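You operate a simulated robot arm through the tools that you are given. There is no shell and no other tool. Be economical: measure what you need, move in short steps, check, and stop when the job is done.

You run a simulated robot arm. Do the job below in one go: nothing can be reset, and whatever is moved stays where it is left.

JOB
Dab red paint over the panel of the white block.
Fine: leave the block in the block holder; put the red dauber back and close the red cover. Set down upright: red dauber. Where these are worked on the way, their far stop is far enough and under half their travel is too little: red cover. A coat counts when it lies all over at full strength: go over it till it gets no stronger.

Only the result counts: the job must be done as asked and must still hold three seconds after the hand-in. Knocking over, shifting, dropping, spilling or breaking anything else fails it. Lids that push on must go on centred and level and be pressed home; caps that screw on are set level and turned clockwise until they are tight.

ROBOT AND FRAMES
A 7-joint arm with a two-finger parallel gripper, fixed in place. Base frame: the origin is at the foot of the arm, x ahead of it, y to its left, z up; the work surface is at about z = 86. Lengths are in cm, angles in degrees, forces in N, time in s.
With the tool pointing down near the work surface it reaches from about 24 to 68 cm from the base axis. Its first joint turns from -66.0 to 66.0 degrees. Payload 2.4 kg.
The TCP is the grasp point between the finger pads, 3 cm short of the fingertips. In the tool frame z runs along the fingers and y along their closing line. Largest opening 9.4 cm; finger width 2.8, thickness 1; the body of the gripper, 5 by 9.6 cm, starts 5.5 cm behind the TCP.
Orientation is told as [roll, pitch, yaw] about the base's x, y, z axes, in that order, counted from this pose: with the fingers straight down and closing along the base's y, the tool's x points along the base's -x, its y along +y and its z along -z.

CONTROLS
- The arm moves only by the tool drive_tool. Its argument "motion" is a list that holds one entry, the list of rows, each a list of 7 numbers: the opening, from 0 (shut) to 1 (fully open), then the shift along the base's x, y, z in units of 20 mm (1.0 is 20 mm), then the turn, a rotation vector about the base's x, y, z in units of 8 degrees (1.0 is 8 degrees). In form: [[[hand, x, y, z, wx, wy, wz], ...]]. A call has 1 to 8 rows; each row shifts and turns the commanded pose from where the row before left it. A call with a number of a shift or a turn outside -1 to 1 is refused whole. A row lasts 0.2 s, in which the tool goes at most 5 cm and 8.6 degrees; a call with a longer step from one row to the next is refused whole, and so is a gripper value outside its range. Where a pose cannot be reached the arm comes as near as it can. A force on the tool above 70 N (or 10 N above the force at the start of the call, whichever is more), or a blocked arm, ends the call early, and 0.2 s more pass. The fingers move at their own pace (about 15.3 cm/s each) and stop on an object; they squeeze with about 20 N. The grip force told is the motor's: it shows also when the fingers shut on nothing. Time passes only in rows, and 0.2 s behind the last, so rows that do not move let the fingers close. It gives the time, the measured TCP pose, the force on the tool (base axes), the opening and the grip force at its end, in the units of the frame above (readings bear some noise), with the torque about the TCP (base axes, N m) and any sound that the robot's microphone picked up, and new pictures: "show" is both (left out), scene, wrist or none.
- Cameras (640 x 400 px; columns grow to the right, rows downward): "scene" is fixed at [3.57, 46.63, 146.04]; the picture's right is [-0.81, -0.59, 0.00], its down [-0.25, 0.35, -0.90] and it looks along [0.53, -0.73, -0.43] (base axes); focal length 327 px, centre (320, 200). "wrist" rides on the gripper at [7.6, 1.4, -10.3] in the tool frame; the picture's right is [-0.18, 0.98, 0.00], its down [-0.75, -0.14, -0.64] and it looks along [-0.63, -0.12, 0.77] (tool axes); focal length 243 px, centre (320, 200). There is no depth. A picture from a camera that has moved, and an enlarged one, comes with that camera's place and axes in the base frame and with its lens.
- inspect(camera, box): a new picture of the part [left, top, right, bottom] of that camera's present view, enlarged. No time passes.
- job_done(): hands the job in; it is judged then, once.

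Work in short steps. Places have to be worked out from the pictures, the camera data and where the tool is seen: move nearer, look again, correct. Check each grasp and each placing, and mend what went wrong. You have 120 turns and 200 pictures in all, those below and enlarged ones among them. Open the gripper and draw the arm clear of the work before you hand the job in, unless the task says otherwise; then end with one line.

The tools are called after "Emit:" as a command line: name --argument value ..., lists and objects as JSON in quotes. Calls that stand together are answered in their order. drive_tool: Moves the arm, as the interface text tells. Its arguments: {"type":"object","properties":{"motion":{"type":"array","items":{"type":"array","items":{"type":"array","items":{"type":"number"}}}},"show":{"type":"string","enum":["both","scene","wrist","none"]}},"required":["motion"]} The other tools are called the same way: inspect (camera, box) takes an enlarged picture of a part of a camera's view; job_done () hands the job in.

At the start:

```text
t: 0.0
ee_pos: [37.97, -10.05, 122.96]
ee_rot: [0.0, 0.0, 0.0]
ft_force: [-0.1, 0.0, 0.5]
wrist_torque: [-0.01, 0.02, 0.03]
gripper_width: 9.4
grip_force: 0.1
```

scene: 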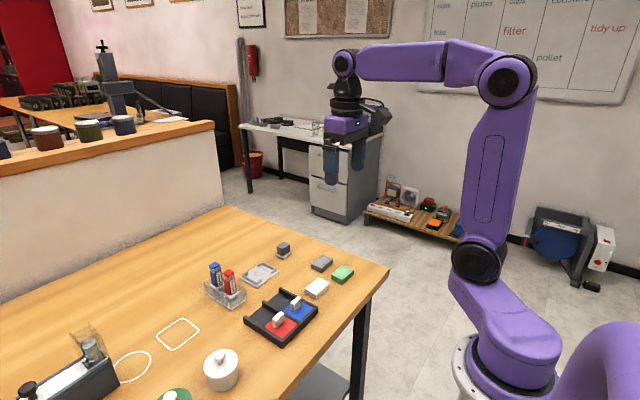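
wrist: 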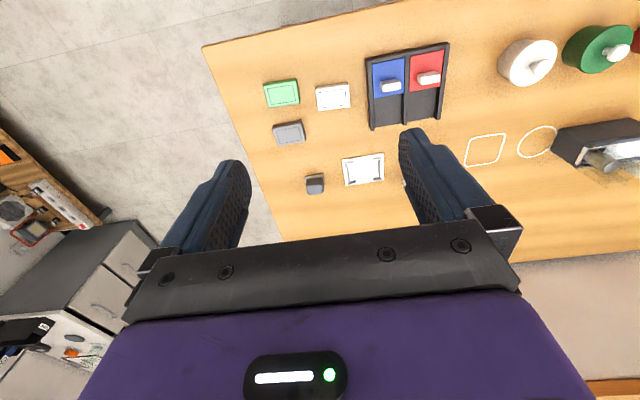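

I take enlarged views of the work area to identify items.

Emit:
inspect --camera "scene" --box '[180, 220, 380, 345]'

Emit:
inspect --camera "wrist" --box '[240, 20, 500, 200]'

Emit:
inspect --camera "scene" --box '[0, 270, 260, 400]'

```text
3.20 times, centred on (280, 282) of scene
camera zoom: at [3.57, 46.63, 146.04], right [-0.81, -0.59, 0.0], down [-0.25, 0.35, -0.9], along [0.53, -0.73, -0.43], focal length 1047 px, centre (448, -64)
```

zoom: 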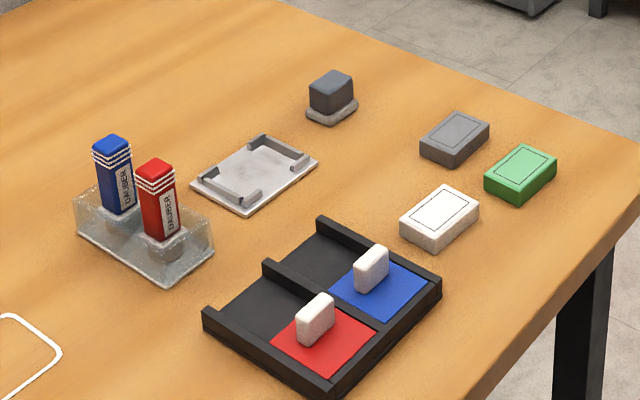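

```text
2.22 times, centred on (370, 110) of wrist
camera zoom: at [30.37, -8.6, 133.19], right [0.18, 0.98, 0.0], down [0.75, -0.14, 0.64], along [0.63, -0.12, -0.77], focal length 539 px, centre (209, 400)
```

zoom: 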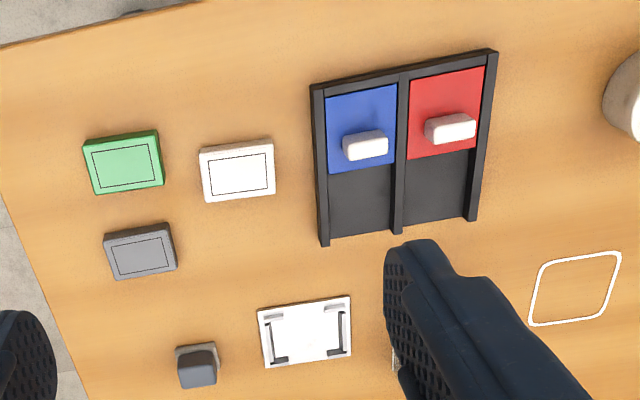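

```text
2.46 times, centred on (130, 335) of scene
camera zoom: at [3.57, 46.63, 146.04], right [-0.81, -0.59, 0.0], down [-0.25, 0.35, -0.9], along [0.53, -0.73, -0.43], focal length 806 px, centre (788, -132)
```

zoom: 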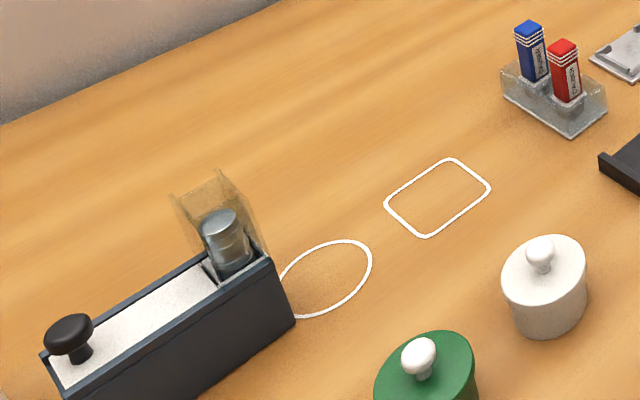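

White block is near (44,-8.5), block holder near (61.6,-4.3), red dauber near (61,6.7), red cover knob near (44,7). I move down towards the block for a closer look.

Emit:
drive_tool --motion '[[[1, 0.5, 0.1, -1, 0, 0, 0], [1, 0.5, 0.1, -1, 0, 0, 0], [1, 0.5, 0.1, -1, 0, 0, 0], [1, 0.5, 0.1, -1, 0, 0, 0], [1, 0.5, 0.1, -1, 0, 0, 0], [1, 0.5, 0.1, -1, 0, 0, 0], [1, 0.5, 0.1, -1, 0, 0, 0], [1, 0, 0, 0, 0, 0, 0]]]'

```text
t: 1.8
ee_pos: [44.93, -8.58, 108.91]
ee_rot: [-0.1, 0.0, 0.0]
ft_force: [-0.3, 0.4, 0.0]
wrist_torque: [-0.01, -0.04, -0.03]
gripper_width: 9.4
grip_force: 0.0
camera wrist: at [37.45, -7.15, 119.22], right [0.18, 0.98, 0.0], down [0.75, -0.14, 0.64], along [0.63, -0.12, -0.77], focal length 243 px, centre (320, 200)
```

scene: 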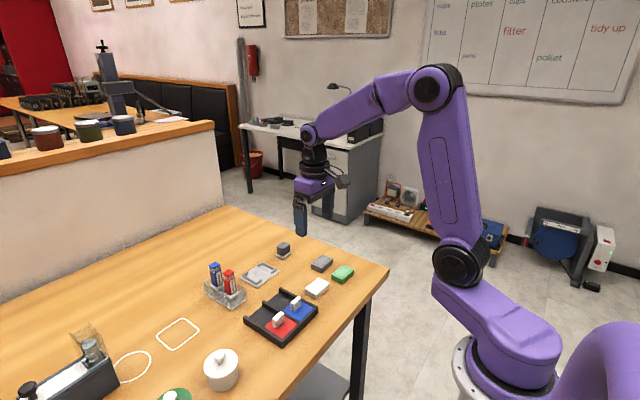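
wrist: 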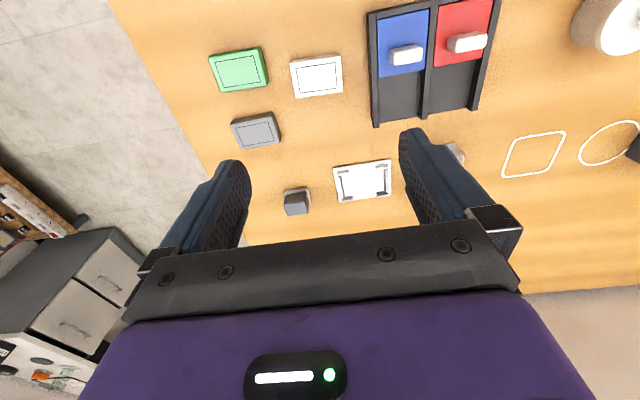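

I zoom in to get block and holder orientations.

Emit:
inspect --camera "wrist" --box '[200, 30, 420, 220]'

Emit:
inspect --camera "scene" --box '[230, 240, 360, 310]'

```text
2.11 times, centred on (310, 125) of wrist
camera zoom: at [37.45, -7.15, 119.22], right [0.18, 0.98, 0.0], down [0.75, -0.14, 0.64], along [0.63, -0.12, -0.77], focal length 511 px, centre (341, 358)
```

zoom: 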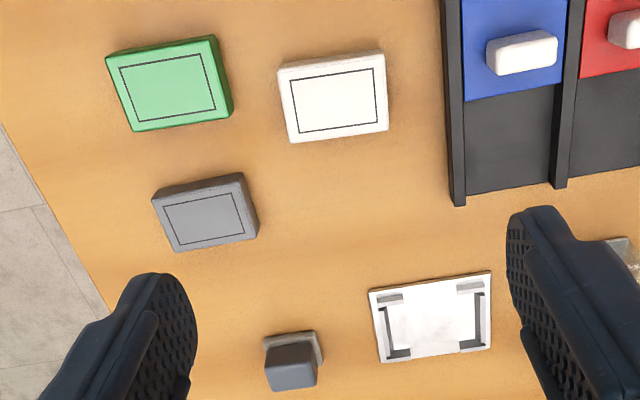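

```text
4.92 times, centred on (295, 275) of scene
camera zoom: at [3.57, 46.63, 146.04], right [-0.81, -0.59, 0.0], down [-0.25, 0.35, -0.9], along [0.53, -0.73, -0.43], focal length 1611 px, centre (443, -169)
```

zoom: 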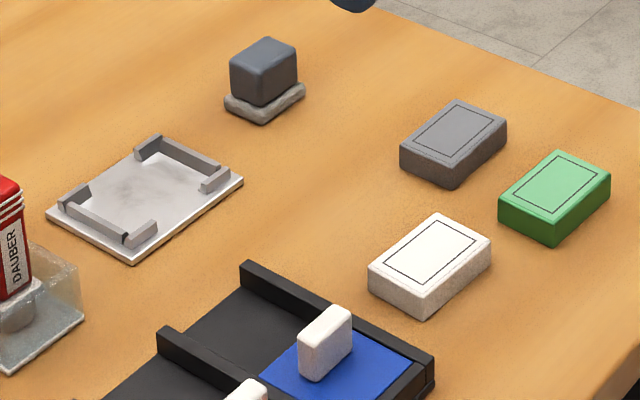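

Holder is square to the base at (61.9,-4.5) with gaps on its ±x sides, so I'll grip the block along x. The block is turned about -4°, so I yaw +86.

Emit:
drive_tool --motion '[[[1, 0, 0, -0.3, 0, 0, 1], [1, 0, 0, -0.3, 0, 0, 1], [1, 0, 0, -0.3, 0, 0, 1], [1, 0, 0, -0.3, 0, 0, 1], [1, 0, 0, -0.3, 0, 0, 1], [1, 0, 0, -0.3, 0, 0, 1], [1, 0, 0, -0.3, 0, 0, 1], [1, 0, 0, -0.3, 0, 0, 1]]]' --show "none"

Emit:
drive_tool --motion '[[[1, 0, 0, 0, 0, 0, 1], [1, 0, 0, 0, 0, 0, 1], [1, -0.25, -0.1, 0, 0, 0, 0.75], [1, 0, 0, 0, 0, 0, 0]]]'

```text
t: 3.6
ee_pos: [45.02, -8.57, 104.03]
ee_rot: [0.0, 0.1, 64.0]
ft_force: [0.4, -0.2, -0.4]
wrist_torque: [0.05, 0.03, -0.02]
gripper_width: 9.39
grip_force: 0.1
```

```text
t: 4.6
ee_pos: [44.52, -8.9, 104.02]
ee_rot: [0.0, 0.0, 86.1]
ft_force: [-0.2, -0.5, -0.4]
wrist_torque: [0.0, -0.01, -0.03]
gripper_width: 9.42
grip_force: 0.1
camera wrist: at [42.57, -16.29, 114.42], right [-0.97, 0.25, 0.0], down [0.19, 0.74, 0.64], along [0.16, 0.62, -0.77], focal length 243 px, centre (320, 200)
```

scene: 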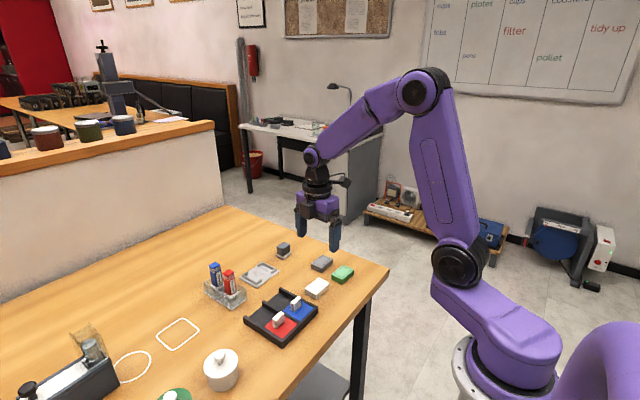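
wrist: 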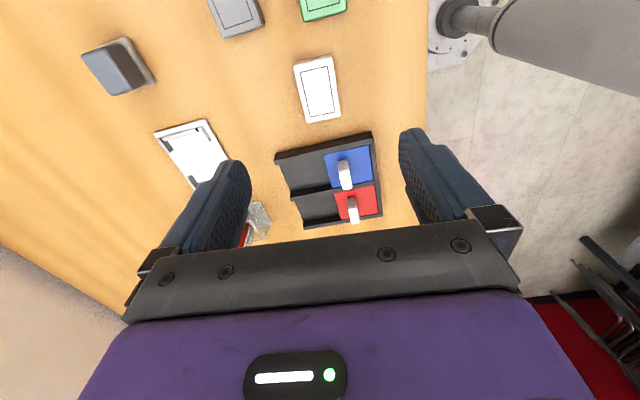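

I zoom on the block to refine the grasp centre.

Emit:
inspect --camera "wrist" --box '[260, 40, 380, 140]'

```text
4.00 times, centred on (320, 90) of wrist
camera zoom: at [42.57, -16.29, 114.42], right [-0.97, 0.25, 0.0], down [0.19, 0.74, 0.64], along [0.16, 0.62, -0.77], focal length 970 px, centre (320, 640)
```

zoom: 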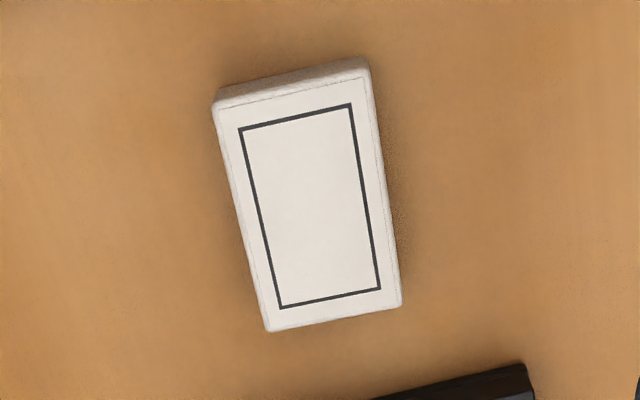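

Block centre (44.6,-9.0), yaw -3.2°. I correct slightly and go down to grasp height.

Emit:
drive_tool --motion '[[[1, 0.05, -0.04, -0.9, 0, 0, 0.09], [1, 0, 0, -0.9, 0, 0, 0], [1, 0, 0, -0.9, 0, 0, 0], [1, 0, 0, -0.9, 0, 0, 0], [1, 0, 0, -0.9, 0, 0, 0], [1, 0, 0, -0.9, 0, 0, 0], [1, 0, 0, -0.9, 0, 0, 0], [1, 0, 0, -0.9, 0, 0, 0]]]'

```text
t: 6.4
ee_pos: [44.6, -9.0, 89.62]
ee_rot: [0.0, 0.0, 86.8]
ft_force: [-0.1, 0.5, 0.3]
wrist_torque: [-0.02, 0.01, 0.0]
gripper_width: 9.39
grip_force: 0.1
camera wrist: at [42.69, -16.45, 99.91], right [-0.97, 0.24, 0.0], down [0.18, 0.74, 0.64], along [0.15, 0.62, -0.77], focal length 243 px, centre (320, 200)
```

scene: 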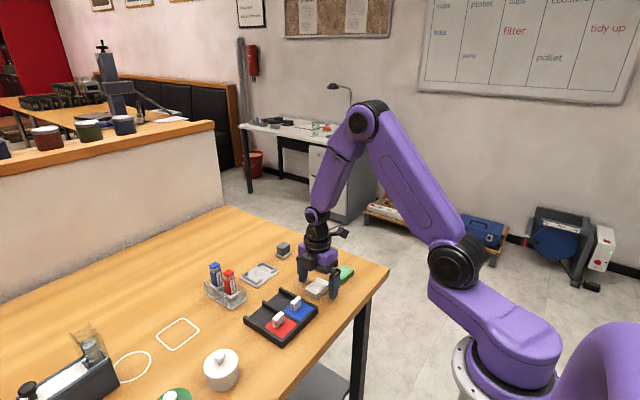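
wrist: 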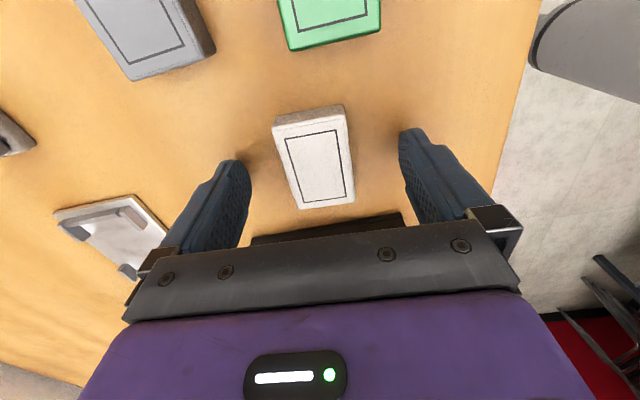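

Block sits between the fingers; I close on it.

Emit:
drive_tool --motion '[[[0, 0, 0, 0, 0, 0, 0], [0, 0, 0, 0, 0, 0, 0], [0, 0, 0, 0, 0, 0, 0], [0, 0, 0, 0, 0, 0, 0]]]'

```text
t: 7.4
ee_pos: [44.46, -8.88, 89.57]
ee_rot: [0.0, 0.0, 86.7]
ft_force: [0.2, 0.0, -0.1]
wrist_torque: [-0.01, 0.0, -0.01]
gripper_width: 3.91
grip_force: 19.6
camera wrist: at [42.69, -16.46, 99.93], right [-0.97, 0.24, 0.0], down [0.18, 0.74, 0.64], along [0.15, 0.62, -0.77], focal length 243 px, centre (320, 200)
```

scene: 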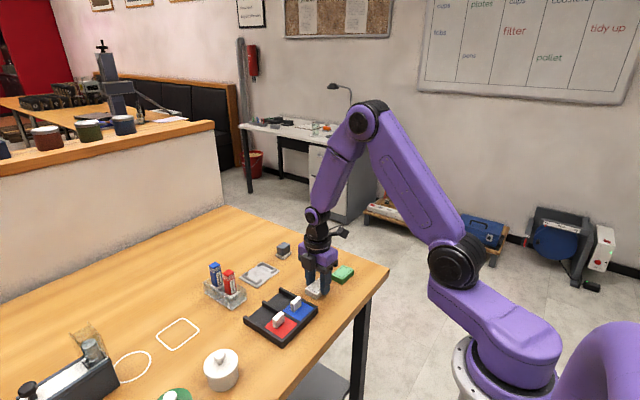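
wrist: 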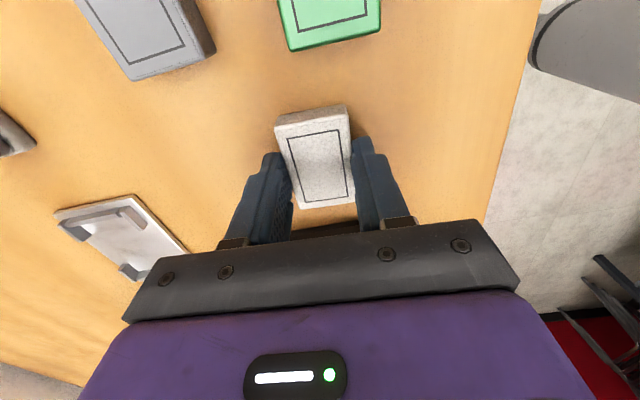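

Gripped at 3.9 cm. I lift and carry part way to the holder.

Emit:
drive_tool --motion '[[[0, 0, 0, 1, 0, 0, 0], [0, 0, 0, 1, 0, 0, 0], [0, 0, 0, 1, 0, 0, 0], [0, 1, 0.2, 0, 0, 0, 0.1], [0, 1, 0.2, 0, 0, 0, 0.1], [0, 1, 0.2, 0, 0, 0, 0.1], [0, 1, 0.2, 0, 0, 0, 0.1], [0, 0, 0, 0, 0, 0, 0]]]'

```text
t: 9.2
ee_pos: [52.63, -7.5, 95.62]
ee_rot: [0.1, 0.0, 89.8]
ft_force: [0.6, -0.8, -1.1]
wrist_torque: [-0.01, 0.03, -0.01]
gripper_width: 3.89
grip_force: 20.1
camera wrist: at [51.24, -15.0, 105.89], right [-0.98, 0.19, 0.0], down [0.14, 0.75, 0.64], along [0.12, 0.63, -0.77], focal length 243 px, centre (320, 200)
```

scene: 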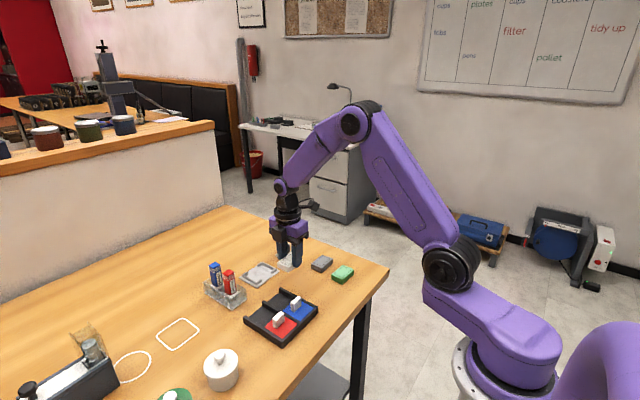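
wrist: 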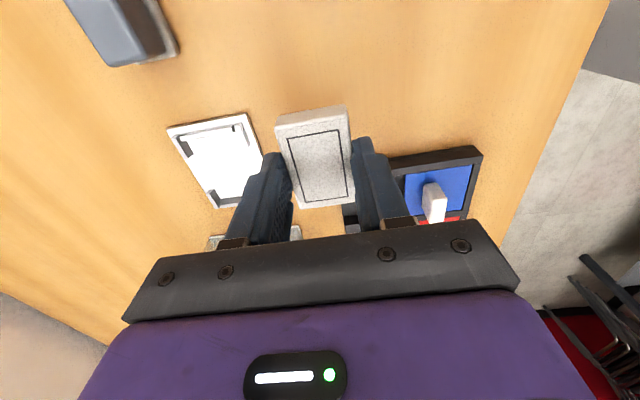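

Block is held; I zoom to measure the block's offset in the grip and the holder.

Emit:
inspect --camera "wrist" --box '[150, 90, 370, 225]'

```text
2.91 times, centred on (260, 158) of wrist
camera zoom: at [51.24, -15.0, 105.89], right [-0.98, 0.19, 0.0], down [0.14, 0.75, 0.64], along [0.12, 0.63, -0.77], focal length 706 px, centre (494, 324)
```

zoom: 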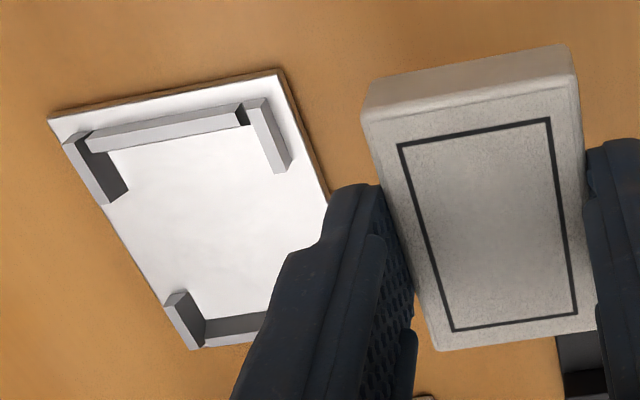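

Block centre is ~(0.0,+0.14) from the TCP; holder centre about (61.95,-4.47), square. I move above it and look.

Emit:
drive_tool --motion '[[[0, 0.93, 0.29, 0, 0, 0, 0], [0, 0.93, 0.29, 0, 0, 0, 0], [0, 0.93, 0.29, 0, 0, 0, 0], [0, 0.93, 0.29, 0, 0, 0, 0], [0, 0.93, 0.29, 0, 0, 0, 0], [0, 0, 0, -0.7, 0, 0, 0], [0, 0, 0, -0.7, 0, 0, 0], [0, 0, 0, 0, 0, 0, 0]]]'

Emit:
inspect --camera "wrist" --box '[230, 80, 410, 230]'

Emit:
inspect --camera "scene" --box '[200, 230, 320, 310]'

```text
t: 11.0
ee_pos: [61.84, -4.46, 92.83]
ee_rot: [0.1, 0.0, 89.8]
ft_force: [-0.4, -0.3, 0.1]
wrist_torque: [0.01, 0.0, 0.01]
gripper_width: 3.91
grip_force: 19.3
camera wrist: at [60.48, -12.05, 103.17], right [-0.98, 0.19, 0.0], down [0.14, 0.75, 0.64], along [0.12, 0.63, -0.77], focal length 243 px, centre (320, 200)
```

scene: 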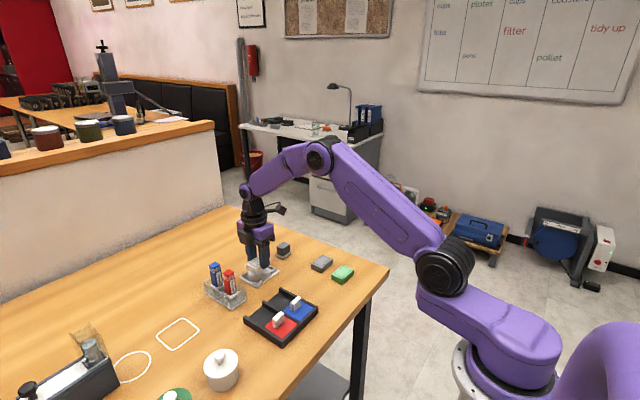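
wrist: 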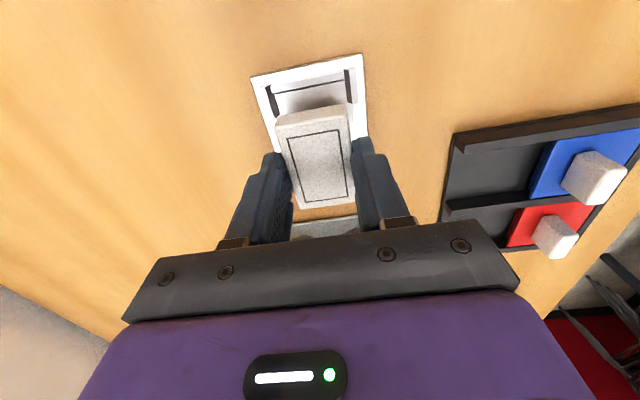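

```text
2.67 times, centred on (320, 155) of wrist
camera zoom: at [60.48, -12.05, 103.17], right [-0.98, 0.19, 0.0], down [0.14, 0.75, 0.64], along [0.12, 0.63, -0.77], focal length 647 px, centre (320, 320)
```

zoom: 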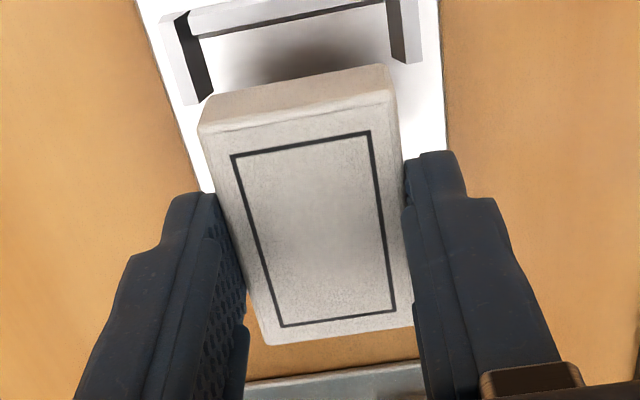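

```text
5.00 times, centred on (260, 270) of scene
camera zoom: at [3.58, 46.63, 146.04], right [-0.81, -0.59, 0.0], down [-0.25, 0.35, -0.9], along [0.53, -0.73, -0.43], focal length 1636 px, centre (620, -150)
```

zoom: 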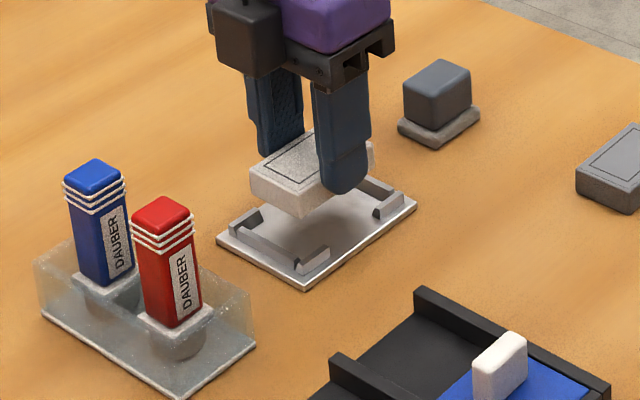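

Walls leave roughly 0.6 cm clearance each way and the block is about centred. I lower into the holder gently.

Emit:
drive_tool --motion '[[[0, 0.04, -0.04, -0.5, 0, 0, 0], [0, 0, 0, -0.5, 0, 0, 0], [0, 0, 0, -0.25, 0, 0, 0], [0, 0, 0, 0, 0, 0, 0]]]'

Emit:
inspect --camera "scene" --box '[200, 230, 320, 310]'

```text
t: 12.0
ee_pos: [62.13, -4.54, 90.37]
ee_rot: [0.0, -0.1, 89.9]
ft_force: [-0.4, 0.4, -0.9]
wrist_torque: [-0.02, 0.01, 0.01]
gripper_width: 3.91
grip_force: 20.1
camera wrist: at [60.63, -12.04, 100.74], right [-0.98, 0.19, 0.0], down [0.14, 0.75, 0.64], along [0.12, 0.63, -0.77], focal length 243 px, centre (320, 200)
```

scene: 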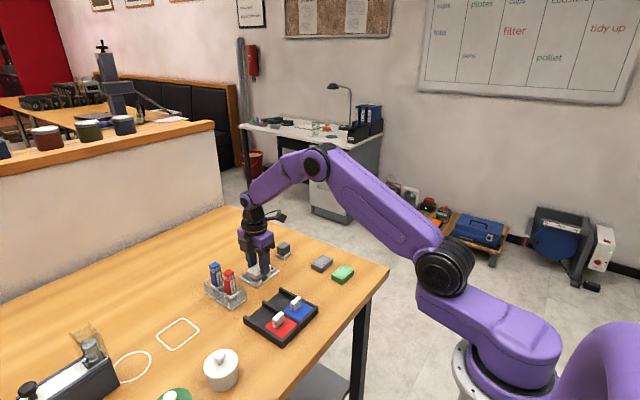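
wrist: 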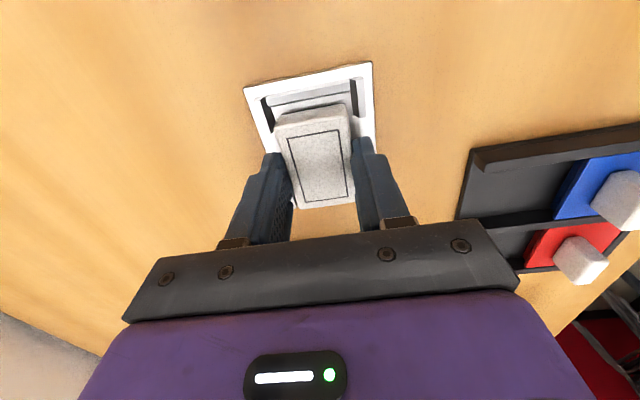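

```text
5.00 times, centred on (260, 270) of scene
camera zoom: at [3.58, 46.63, 146.04], right [-0.81, -0.59, 0.0], down [-0.25, 0.35, -0.9], along [0.53, -0.73, -0.43], focal length 1636 px, centre (620, -150)
```

zoom: 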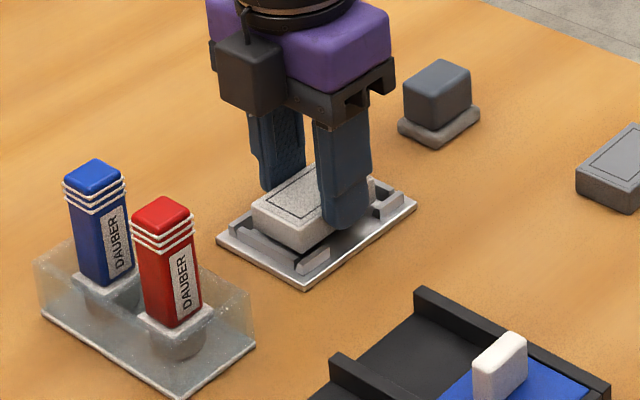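

I check centring from the wrist view before the last bit of lowering.

Emit:
inspect --camera "wrist" --box '[230, 50, 410, 220]'

```text
2.35 times, centred on (320, 135) of wrist
camera zoom: at [60.63, -12.04, 100.74], right [-0.98, 0.19, 0.0], down [0.14, 0.75, 0.64], along [0.12, 0.63, -0.77], focal length 571 px, centre (320, 353)
```

zoom: 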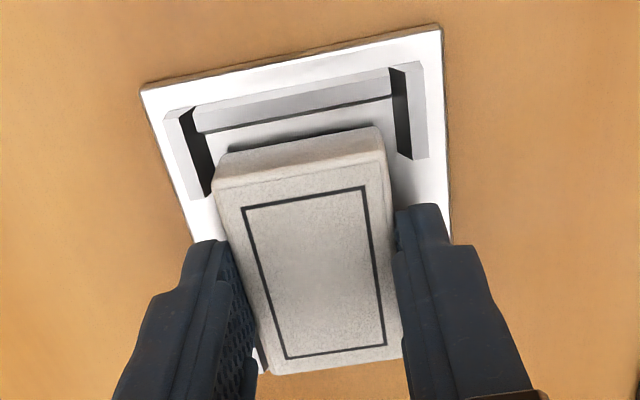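

Block is ~0.15 cm too far +x; I nudge and lower the remaining few mm until contact.

Emit:
drive_tool --motion '[[[0, -0.06, 0, -0.1, 0, 0, 0], [0, 0, 0, -0.08, 0, 0, 0], [0, 0, 0, 0, 0, 0, 0]]]' --show "none"

```text
t: 12.8
ee_pos: [61.92, -4.59, 90.02]
ee_rot: [-0.2, 0.0, 89.9]
ft_force: [-2.7, 0.1, 12.5]
wrist_torque: [0.07, 0.24, 0.01]
gripper_width: 3.91
grip_force: 19.7
```

Contact force 12.5 N: the block is seated. I release and rise.

Emit:
drive_tool --motion '[[[0.8, 0, 0, 0, 0, 0, 0], [0.8, 0, 0, 0, 0, 0, 0], [0.8, 0, 0, 0.5, 0, 0, 0], [0.8, 0, 0, 1, 0, 0, 0], [0.8, 0, 0, 1, 0, 0, 0], [0.8, 0, 0, 1, 0, 0, 0], [0.8, 0, 0, 1, 0, 0, 0], [0.8, 0, 0, 1, 0, 0, 0]]]'

Emit:
inspect --camera "scene" --box '[200, 230, 320, 310]'

Emit:
inspect --camera "wrist" --box '[230, 40, 410, 160]'

```text
t: 14.6
ee_pos: [61.86, -4.59, 101.04]
ee_rot: [0.0, 0.0, 89.9]
ft_force: [-0.3, -0.2, 0.2]
wrist_torque: [-0.01, -0.01, -0.06]
gripper_width: 7.5
grip_force: 0.1
camera wrist: at [60.47, -12.17, 111.35], right [-0.98, 0.19, 0.0], down [0.14, 0.75, 0.64], along [0.12, 0.63, -0.77], focal length 243 px, centre (320, 200)
```

scene: 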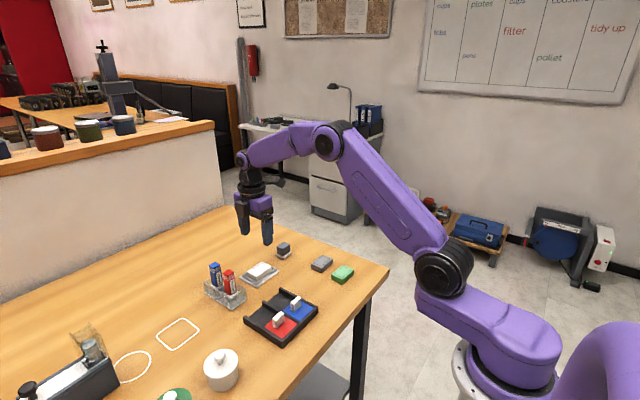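
wrist: 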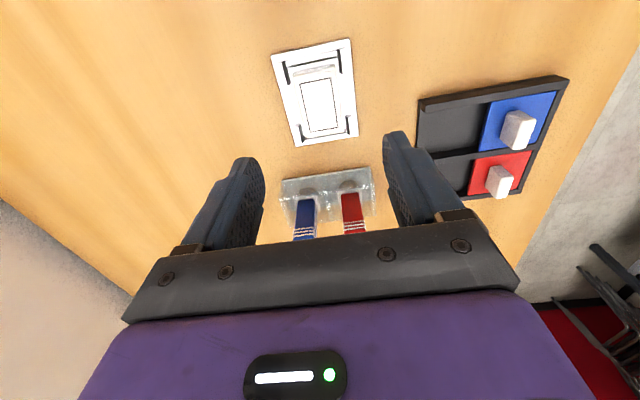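

```text
5.00 times, centred on (260, 270) of scene
camera zoom: at [3.57, 46.63, 146.04], right [-0.81, -0.59, 0.0], down [-0.25, 0.35, -0.9], along [0.53, -0.73, -0.43], focal length 1636 px, centre (620, -150)
```

zoom: 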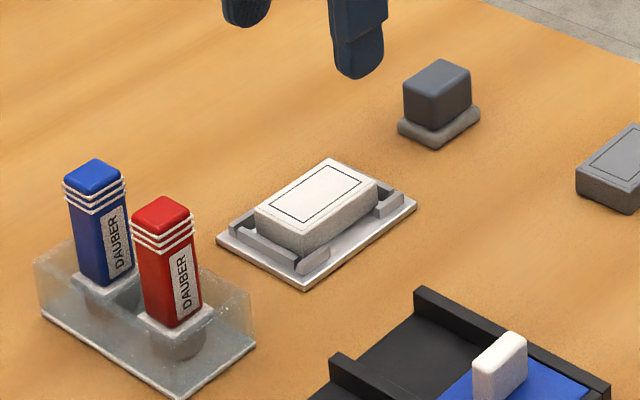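

```text
3.33 times, centred on (320, 100) of wrist
camera zoom: at [60.47, -12.17, 111.35], right [-0.98, 0.19, 0.0], down [0.14, 0.75, 0.64], along [0.12, 0.63, -0.77], focal length 809 px, centre (320, 533)
```

zoom: 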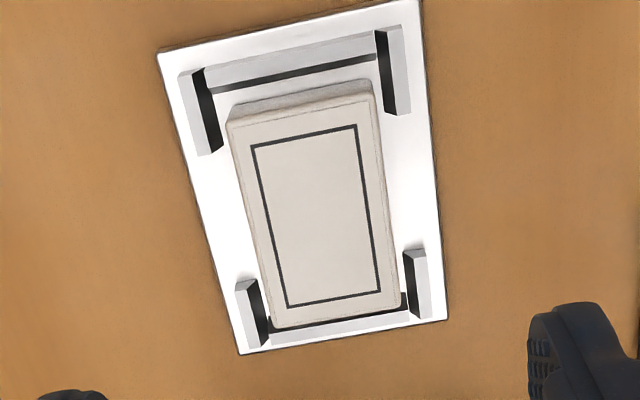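

Block is well seated (panel centre ≈ (61.9,-4.4)). Next I go towards the red cover knob, keeping height.

Emit:
drive_tool --motion '[[[0.8, -1, 0.7, 0, 0, 0, 0], [0.8, -1, 0.7, 0, 0, 0, 0], [0.8, -1, 0.7, 0, 0, 0, 0], [0.8, -1, 0.7, 0, 0, 0, 0], [0.8, -1, 0.7, 0, 0, 0, 0], [0.8, -1, 0.7, 0, 0, 0, 0], [0.8, -1, 0.7, 0, 0, 0, 0], [0.8, -0.9, 0.7, 0, 0, 0, 0]]]'

Emit:
inspect --camera "wrist" --box '[220, 40, 420, 200]'

Emit:
inspect --camera "scene" --box '[230, 270, 350, 350]'

```text
t: 16.4
ee_pos: [46.08, 6.67, 101.12]
ee_rot: [0.1, -0.1, 89.9]
ft_force: [0.4, 0.6, 0.2]
wrist_torque: [0.0, -0.02, -0.01]
gripper_width: 7.55
grip_force: 0.1
camera wrist: at [44.54, -0.9, 111.39], right [-0.98, 0.19, 0.0], down [0.14, 0.75, 0.64], along [0.12, 0.63, -0.77], focal length 243 px, centre (320, 200)
```

scene: 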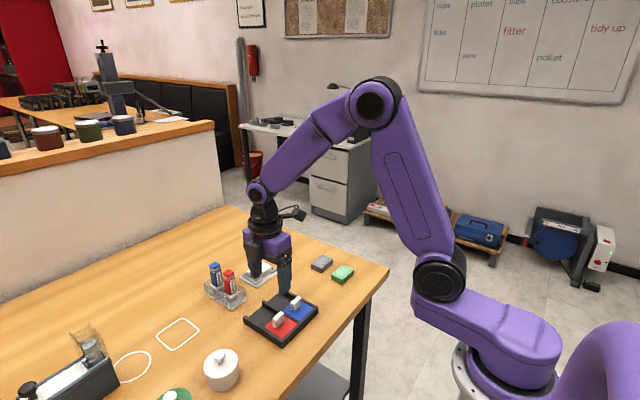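
wrist: 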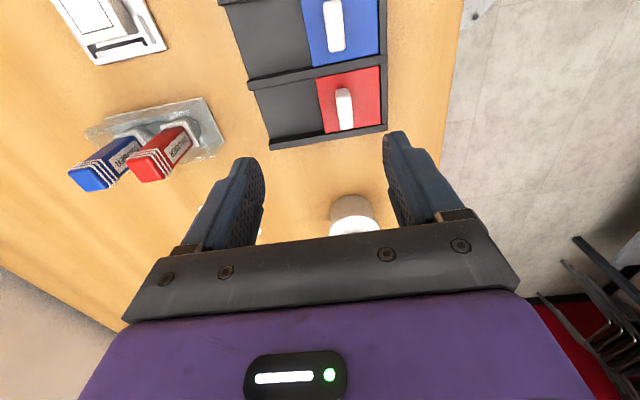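

```text
2.50 times, centred on (320, 120) of wrist
camera zoom: at [44.54, -0.9, 111.39], right [-0.98, 0.19, 0.0], down [0.14, 0.75, 0.64], along [0.12, 0.63, -0.77], focal length 606 px, centre (320, 400)
```

zoom: 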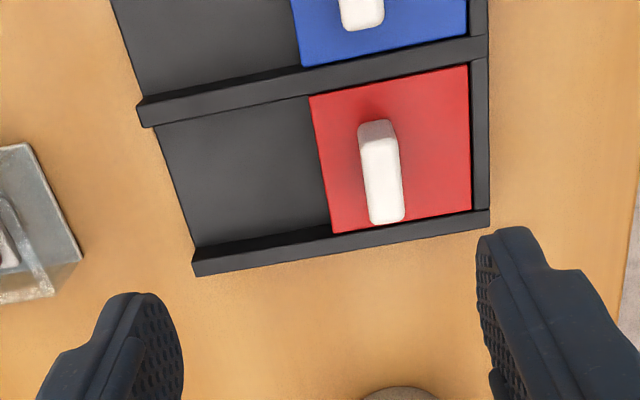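

```text
5.00 times, centred on (290, 310) of scene
camera zoom: at [3.58, 46.63, 146.04], right [-0.81, -0.59, 0.0], down [-0.25, 0.35, -0.9], along [0.53, -0.73, -0.43], focal length 1636 px, centre (470, -350)
```

zoom: 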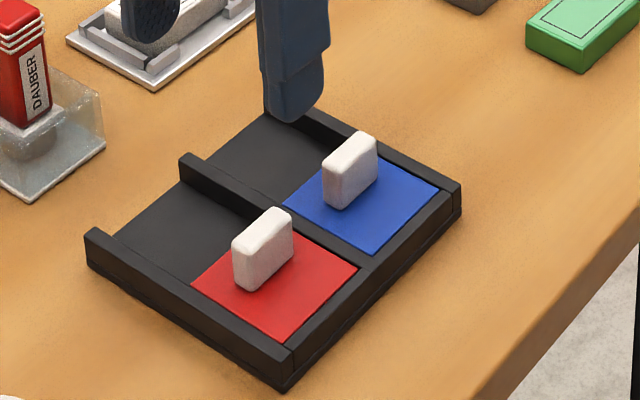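

Knob top about (43.9,7.0,90.2). I descend with fingers astride it along x.

Emit:
drive_tool --motion '[[[0.6, -0.55, 0.07, 0, 0, 0, 0], [0.6, -0.55, 0.08, -0.6, 0, 0, 0], [0.6, 0, 0, -0.9, 0, 0, 0], [0.6, 0, 0, -0.9, 0, 0, 0], [0.6, 0, 0, -0.9, 0, 0, 0], [0.6, 0, 0, -0.8, 0, 0, 0], [0.6, 0, 0, -0.6, 0, 0, 0], [0.6, 0, 0, 0, 0, 0, 0]]]'

Emit:
inspect --camera "scene" --box '[230, 270, 350, 350]'

```text
t: 18.2
ee_pos: [43.8, 7.07, 91.77]
ee_rot: [0.0, 0.0, 89.9]
ft_force: [-0.7, 0.1, 0.0]
wrist_torque: [0.01, -0.01, 0.01]
gripper_width: 5.64
grip_force: 0.0
camera wrist: at [42.44, -0.57, 101.96], right [-0.98, 0.19, 0.0], down [0.14, 0.75, 0.64], along [0.12, 0.63, -0.77], focal length 243 px, centre (320, 200)
```

scene: 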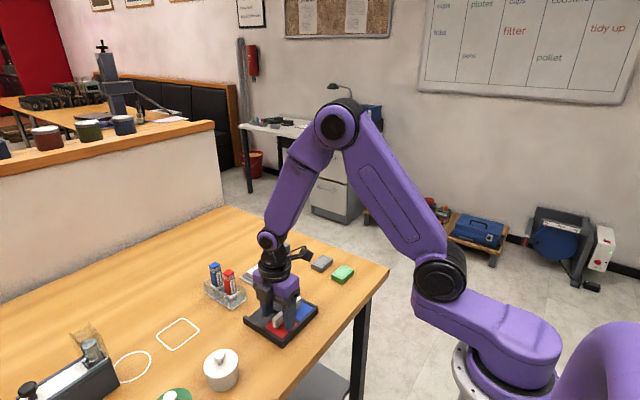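
wrist: 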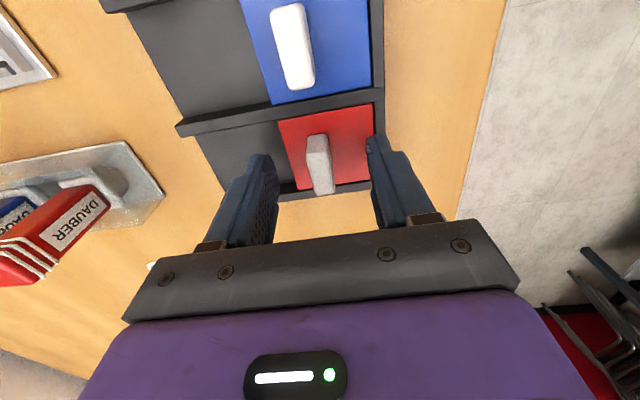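

```text
5.00 times, centred on (290, 310) of scene
camera zoom: at [3.57, 46.63, 146.04], right [-0.81, -0.59, 0.0], down [-0.25, 0.35, -0.9], along [0.53, -0.73, -0.43], focal length 1636 px, centre (470, -350)
```

zoom: 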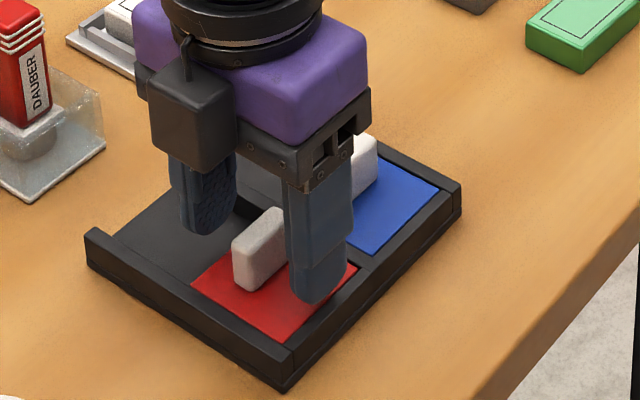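

Fingers straddle the knob; I close on it.

Emit:
drive_tool --motion '[[[0, 0, 0, 0, 0, 0, 0], [0, 0, 0, 0, 0, 0, 0], [0, 0, 0, 0, 0, 0, 0]]]' --show "scene"

Emit:
inspect --camera "scene" --box '[230, 270, 350, 350]'

```text
t: 19.0
ee_pos: [43.88, 7.05, 91.74]
ee_rot: [0.0, -0.1, 89.9]
ft_force: [-1.5, -0.6, -1.1]
wrist_torque: [0.01, 0.01, 0.09]
gripper_width: 1.22
grip_force: 45.0
```

scene: 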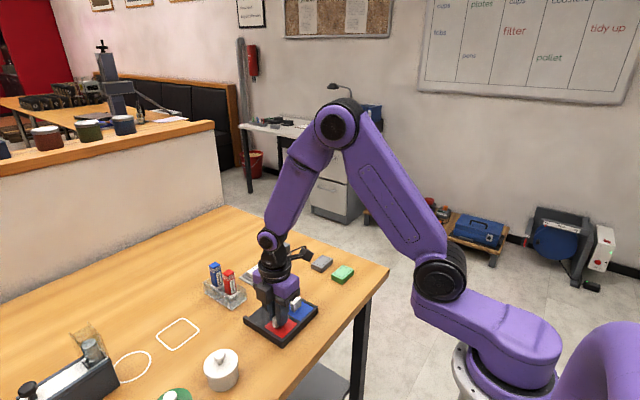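

```text
5.00 times, centred on (290, 310) of scene
camera zoom: at [3.57, 46.63, 146.04], right [-0.81, -0.59, 0.0], down [-0.25, 0.35, -0.9], along [0.53, -0.73, -0.43], focal length 1636 px, centre (470, -350)
```

zoom: 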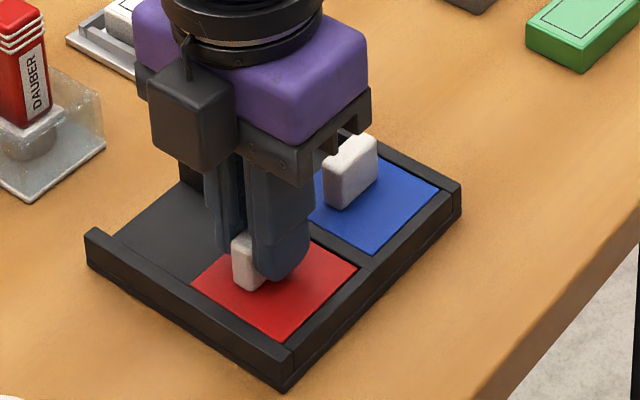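

Knob gripped (1.2 cm). I slide it along +x toward its far stop.

Emit:
drive_tool --motion '[[[0, 0.3, 0, 0, 0, 0, 0], [0, 0.4, 0, 0, 0, 0, 0], [0, 0.4, 0, 0, 0, 0, 0], [0, 0.4, 0, 0, 0, 0, 0], [0, 0.4, 0, 0, 0, 0, 0], [0, 0.4, 0, 0, 0, 0, 0], [0, 0.4, 0, 0, 0, 0, 0]]]' --show "none"

Emit:
inspect --camera "scene" --box '[200, 260, 350, 360]'

```text
t: 20.6
ee_pos: [49.39, 7.02, 91.71]
ee_rot: [-0.1, 0.0, 89.9]
ft_force: [1.7, 3.0, 13.9]
wrist_torque: [-0.29, 0.05, 0.13]
gripper_width: 1.21
grip_force: 44.9
```

```text
4.00 times, centred on (275, 310) of scene
camera zoom: at [3.56, 46.63, 146.04], right [-0.81, -0.59, 0.0], down [-0.25, 0.35, -0.9], along [0.53, -0.73, -0.43], focal length 1309 px, centre (500, -240)
```

zoom: 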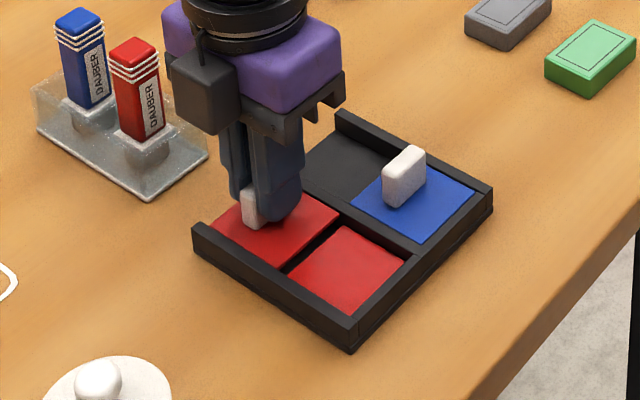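

The red pad is exposed. I push a little more to the far stop.

Emit:
drive_tool --motion '[[[0, 0.15, 0, 0, 0, 0, 0], [0, 0.15, 0, 0, 0, 0, 0], [0, 0.15, 0, 0, 0, 0, 0], [0, 0, 0, 0, 0, 0, 0]]]' --show "none"

Emit:
inspect --camera "scene" --box '[200, 260, 350, 360]'

```text
t: 21.6
ee_pos: [49.81, 6.92, 91.67]
ee_rot: [0.5, 0.1, 89.9]
ft_force: [-29.7, 4.6, 40.2]
wrist_torque: [0.2, 0.35, 0.02]
gripper_width: 1.24
grip_force: 44.9
```

```text
4.00 times, centred on (275, 310) of scene
camera zoom: at [3.43, 46.63, 146.04], right [-0.81, -0.59, 0.0], down [-0.25, 0.35, -0.9], along [0.53, -0.73, -0.43], focal length 1309 px, centre (500, -240)
```

zoom: 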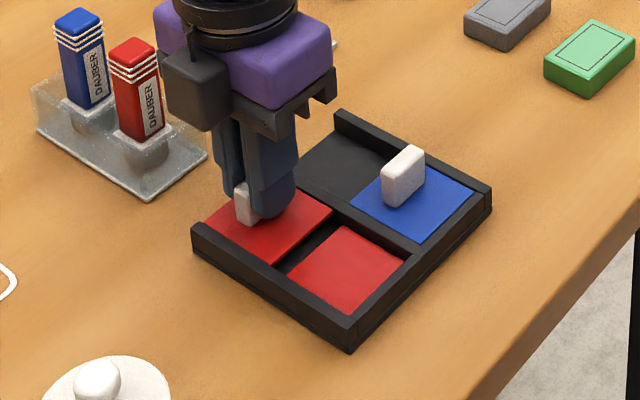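

Far stop reached (30 N). I release, relax and rise.

Emit:
drive_tool --motion '[[[0, -0.15, 0, 0, 0, 0, 0], [0.5, 0, 0, 0, 0, 0, 0], [0.5, 0, 0, 0, 0, 0, 0], [0.5, 0, 0, 1, 0, 0, 0], [0.5, 0, 0, 1, 0, 0, 0], [0.5, 0, 0, 1, 0, 0, 0], [0.5, 0, 0, 1, 0, 0, 0], [0.5, 0, 0, 1, 0, 0, 0]]]'

Emit:
inspect --camera "wrist" --box '[60, 40, 420, 240]'

Emit:
inspect --camera "scene" --box '[190, 250, 330, 350]'

```text
t: 23.4
ee_pos: [49.98, 6.84, 101.59]
ee_rot: [0.0, 0.0, 89.9]
ft_force: [-1.0, 0.0, 0.1]
wrist_torque: [0.01, 0.01, -0.05]
gripper_width: 4.7
grip_force: 0.1
camera wrist: at [48.48, -0.63, 111.93], right [-0.98, 0.19, 0.0], down [0.14, 0.75, 0.64], along [0.12, 0.63, -0.77], focal length 243 px, centre (320, 200)
```

scene: 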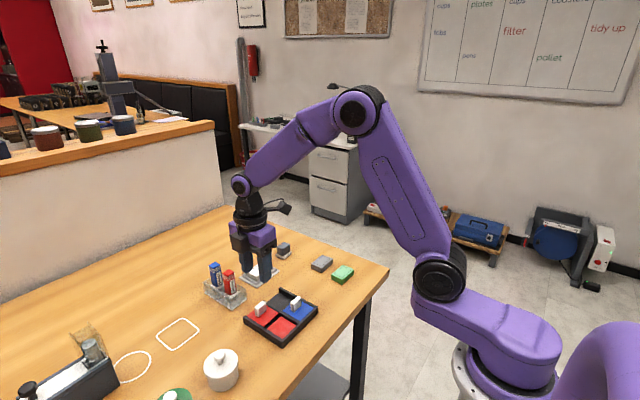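
wrist: 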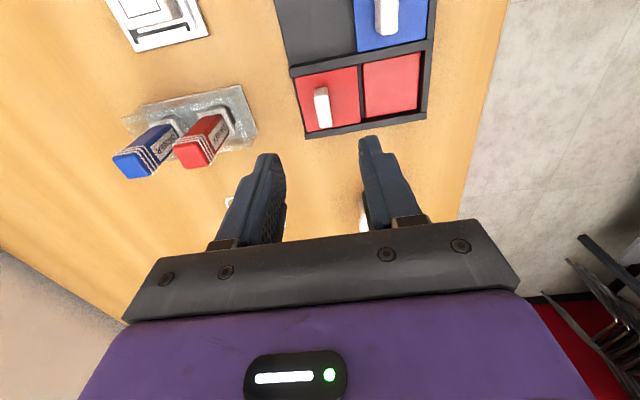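

```text
1.78 times, centred on (240, 140) of wrist
camera zoom: at [48.48, -0.63, 111.93], right [-0.98, 0.19, 0.0], down [0.14, 0.75, 0.64], along [0.12, 0.63, -0.77], focal length 431 px, centre (462, 307)
```

zoom: 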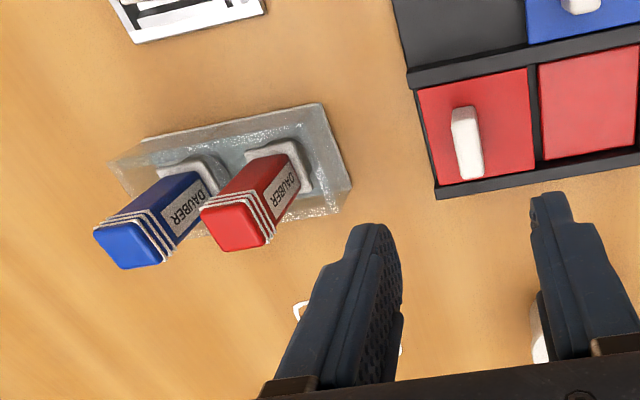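

```text
4.00 times, centred on (260, 300) of scene
camera zoom: at [3.57, 46.63, 146.04], right [-0.81, -0.59, 0.0], down [-0.25, 0.35, -0.9], along [0.53, -0.73, -0.43], focal length 1309 px, centre (560, -200)
```

zoom: 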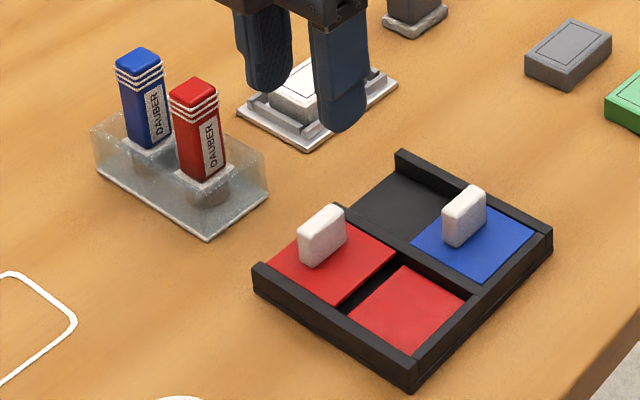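

Red dauber top works out at (60.15,7.0,95), pad centre about (43,6.95). I turn the wrist back to yaw 0 while moving above the dauber.

Emit:
drive_tool --motion '[[[0.6, 0, 0, 0.5, 0, 0, -1], [0.6, 0, 0, 0.5, 0, 0, -1], [0.6, 0, 0, 0.5, 0, 0, -1], [0.6, 0, 0, 0.5, 0, 0, -1], [0.6, 0.2, 0, 0, 0, 0, -1], [0.6, 0.2, 0, 0, 0, 0, -1], [0.6, 0.2, 0, 0, 0, 0, -1], [0.6, 0.2, 0, 0, 0, 0, -1]]]' --show "none"

Emit:
drive_tool --motion '[[[0.6, 0.8, 0, 0, 0, 0, -1], [0.6, 0.8, 0, 0, 0, 0, -1], [0.6, 0.8, 0, 0, 0, 0, -1], [0.6, 0.8, 0, 0, 0, 0, -0.23], [0.6, 0.7, 0, 0, 0, 0, 0], [0.6, 0, 0, 0, 0, 0, 0]]]'

Emit:
inspect --camera "wrist" --box '[220, 60, 420, 200]'

```text
t: 25.2
ee_pos: [51.49, 6.98, 105.67]
ee_rot: [0.0, 0.0, 25.7]
ft_force: [0.0, -0.1, 0.3]
wrist_torque: [-0.02, 0.05, -0.02]
gripper_width: 5.66
grip_force: 0.1
```

```text
t: 26.6
ee_pos: [59.33, 7.0, 105.63]
ee_rot: [0.0, -0.1, 0.0]
ft_force: [0.2, -0.1, 0.5]
wrist_torque: [-0.01, -0.01, 0.02]
gripper_width: 5.63
grip_force: 0.1
camera wrist: at [51.66, 8.44, 115.97], right [0.18, 0.98, 0.0], down [0.75, -0.14, 0.64], along [0.63, -0.12, -0.77], focal length 243 px, centre (320, 200)
```

scene: 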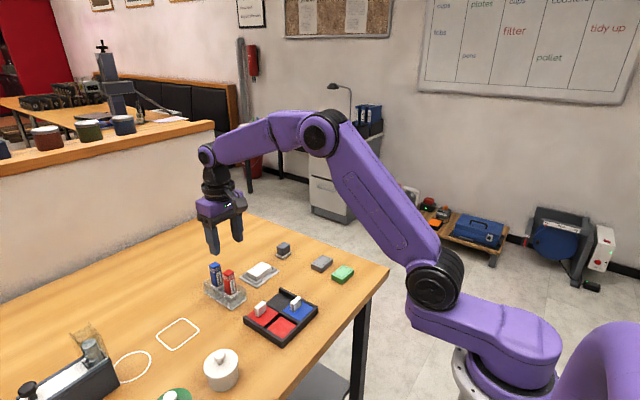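
wrist: 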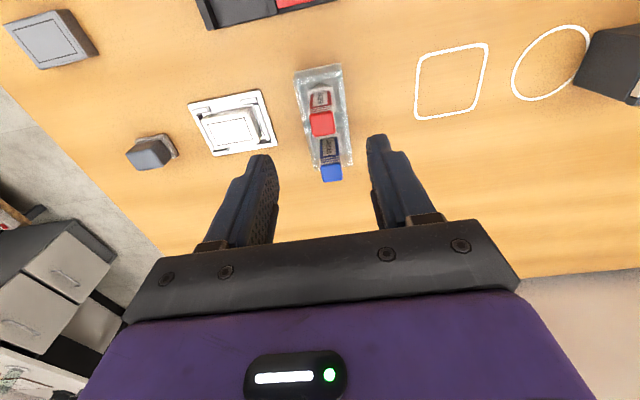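

```text
2.86 times, centred on (320, 130) of wrist
camera zoom: at [51.66, 8.44, 115.97], right [0.18, 0.98, 0.0], down [0.75, -0.14, 0.64], along [0.63, -0.12, -0.77], focal length 693 px, centre (320, 400)
```

zoom: 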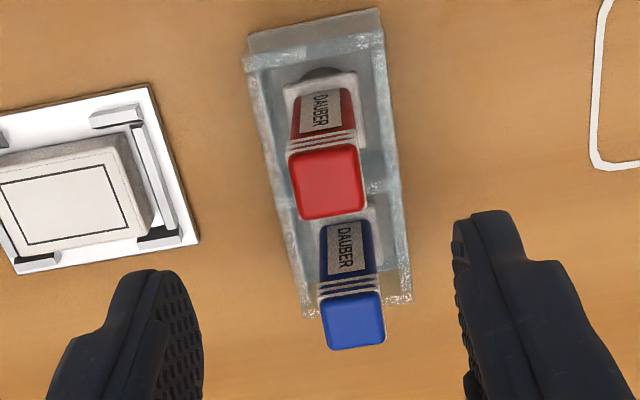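

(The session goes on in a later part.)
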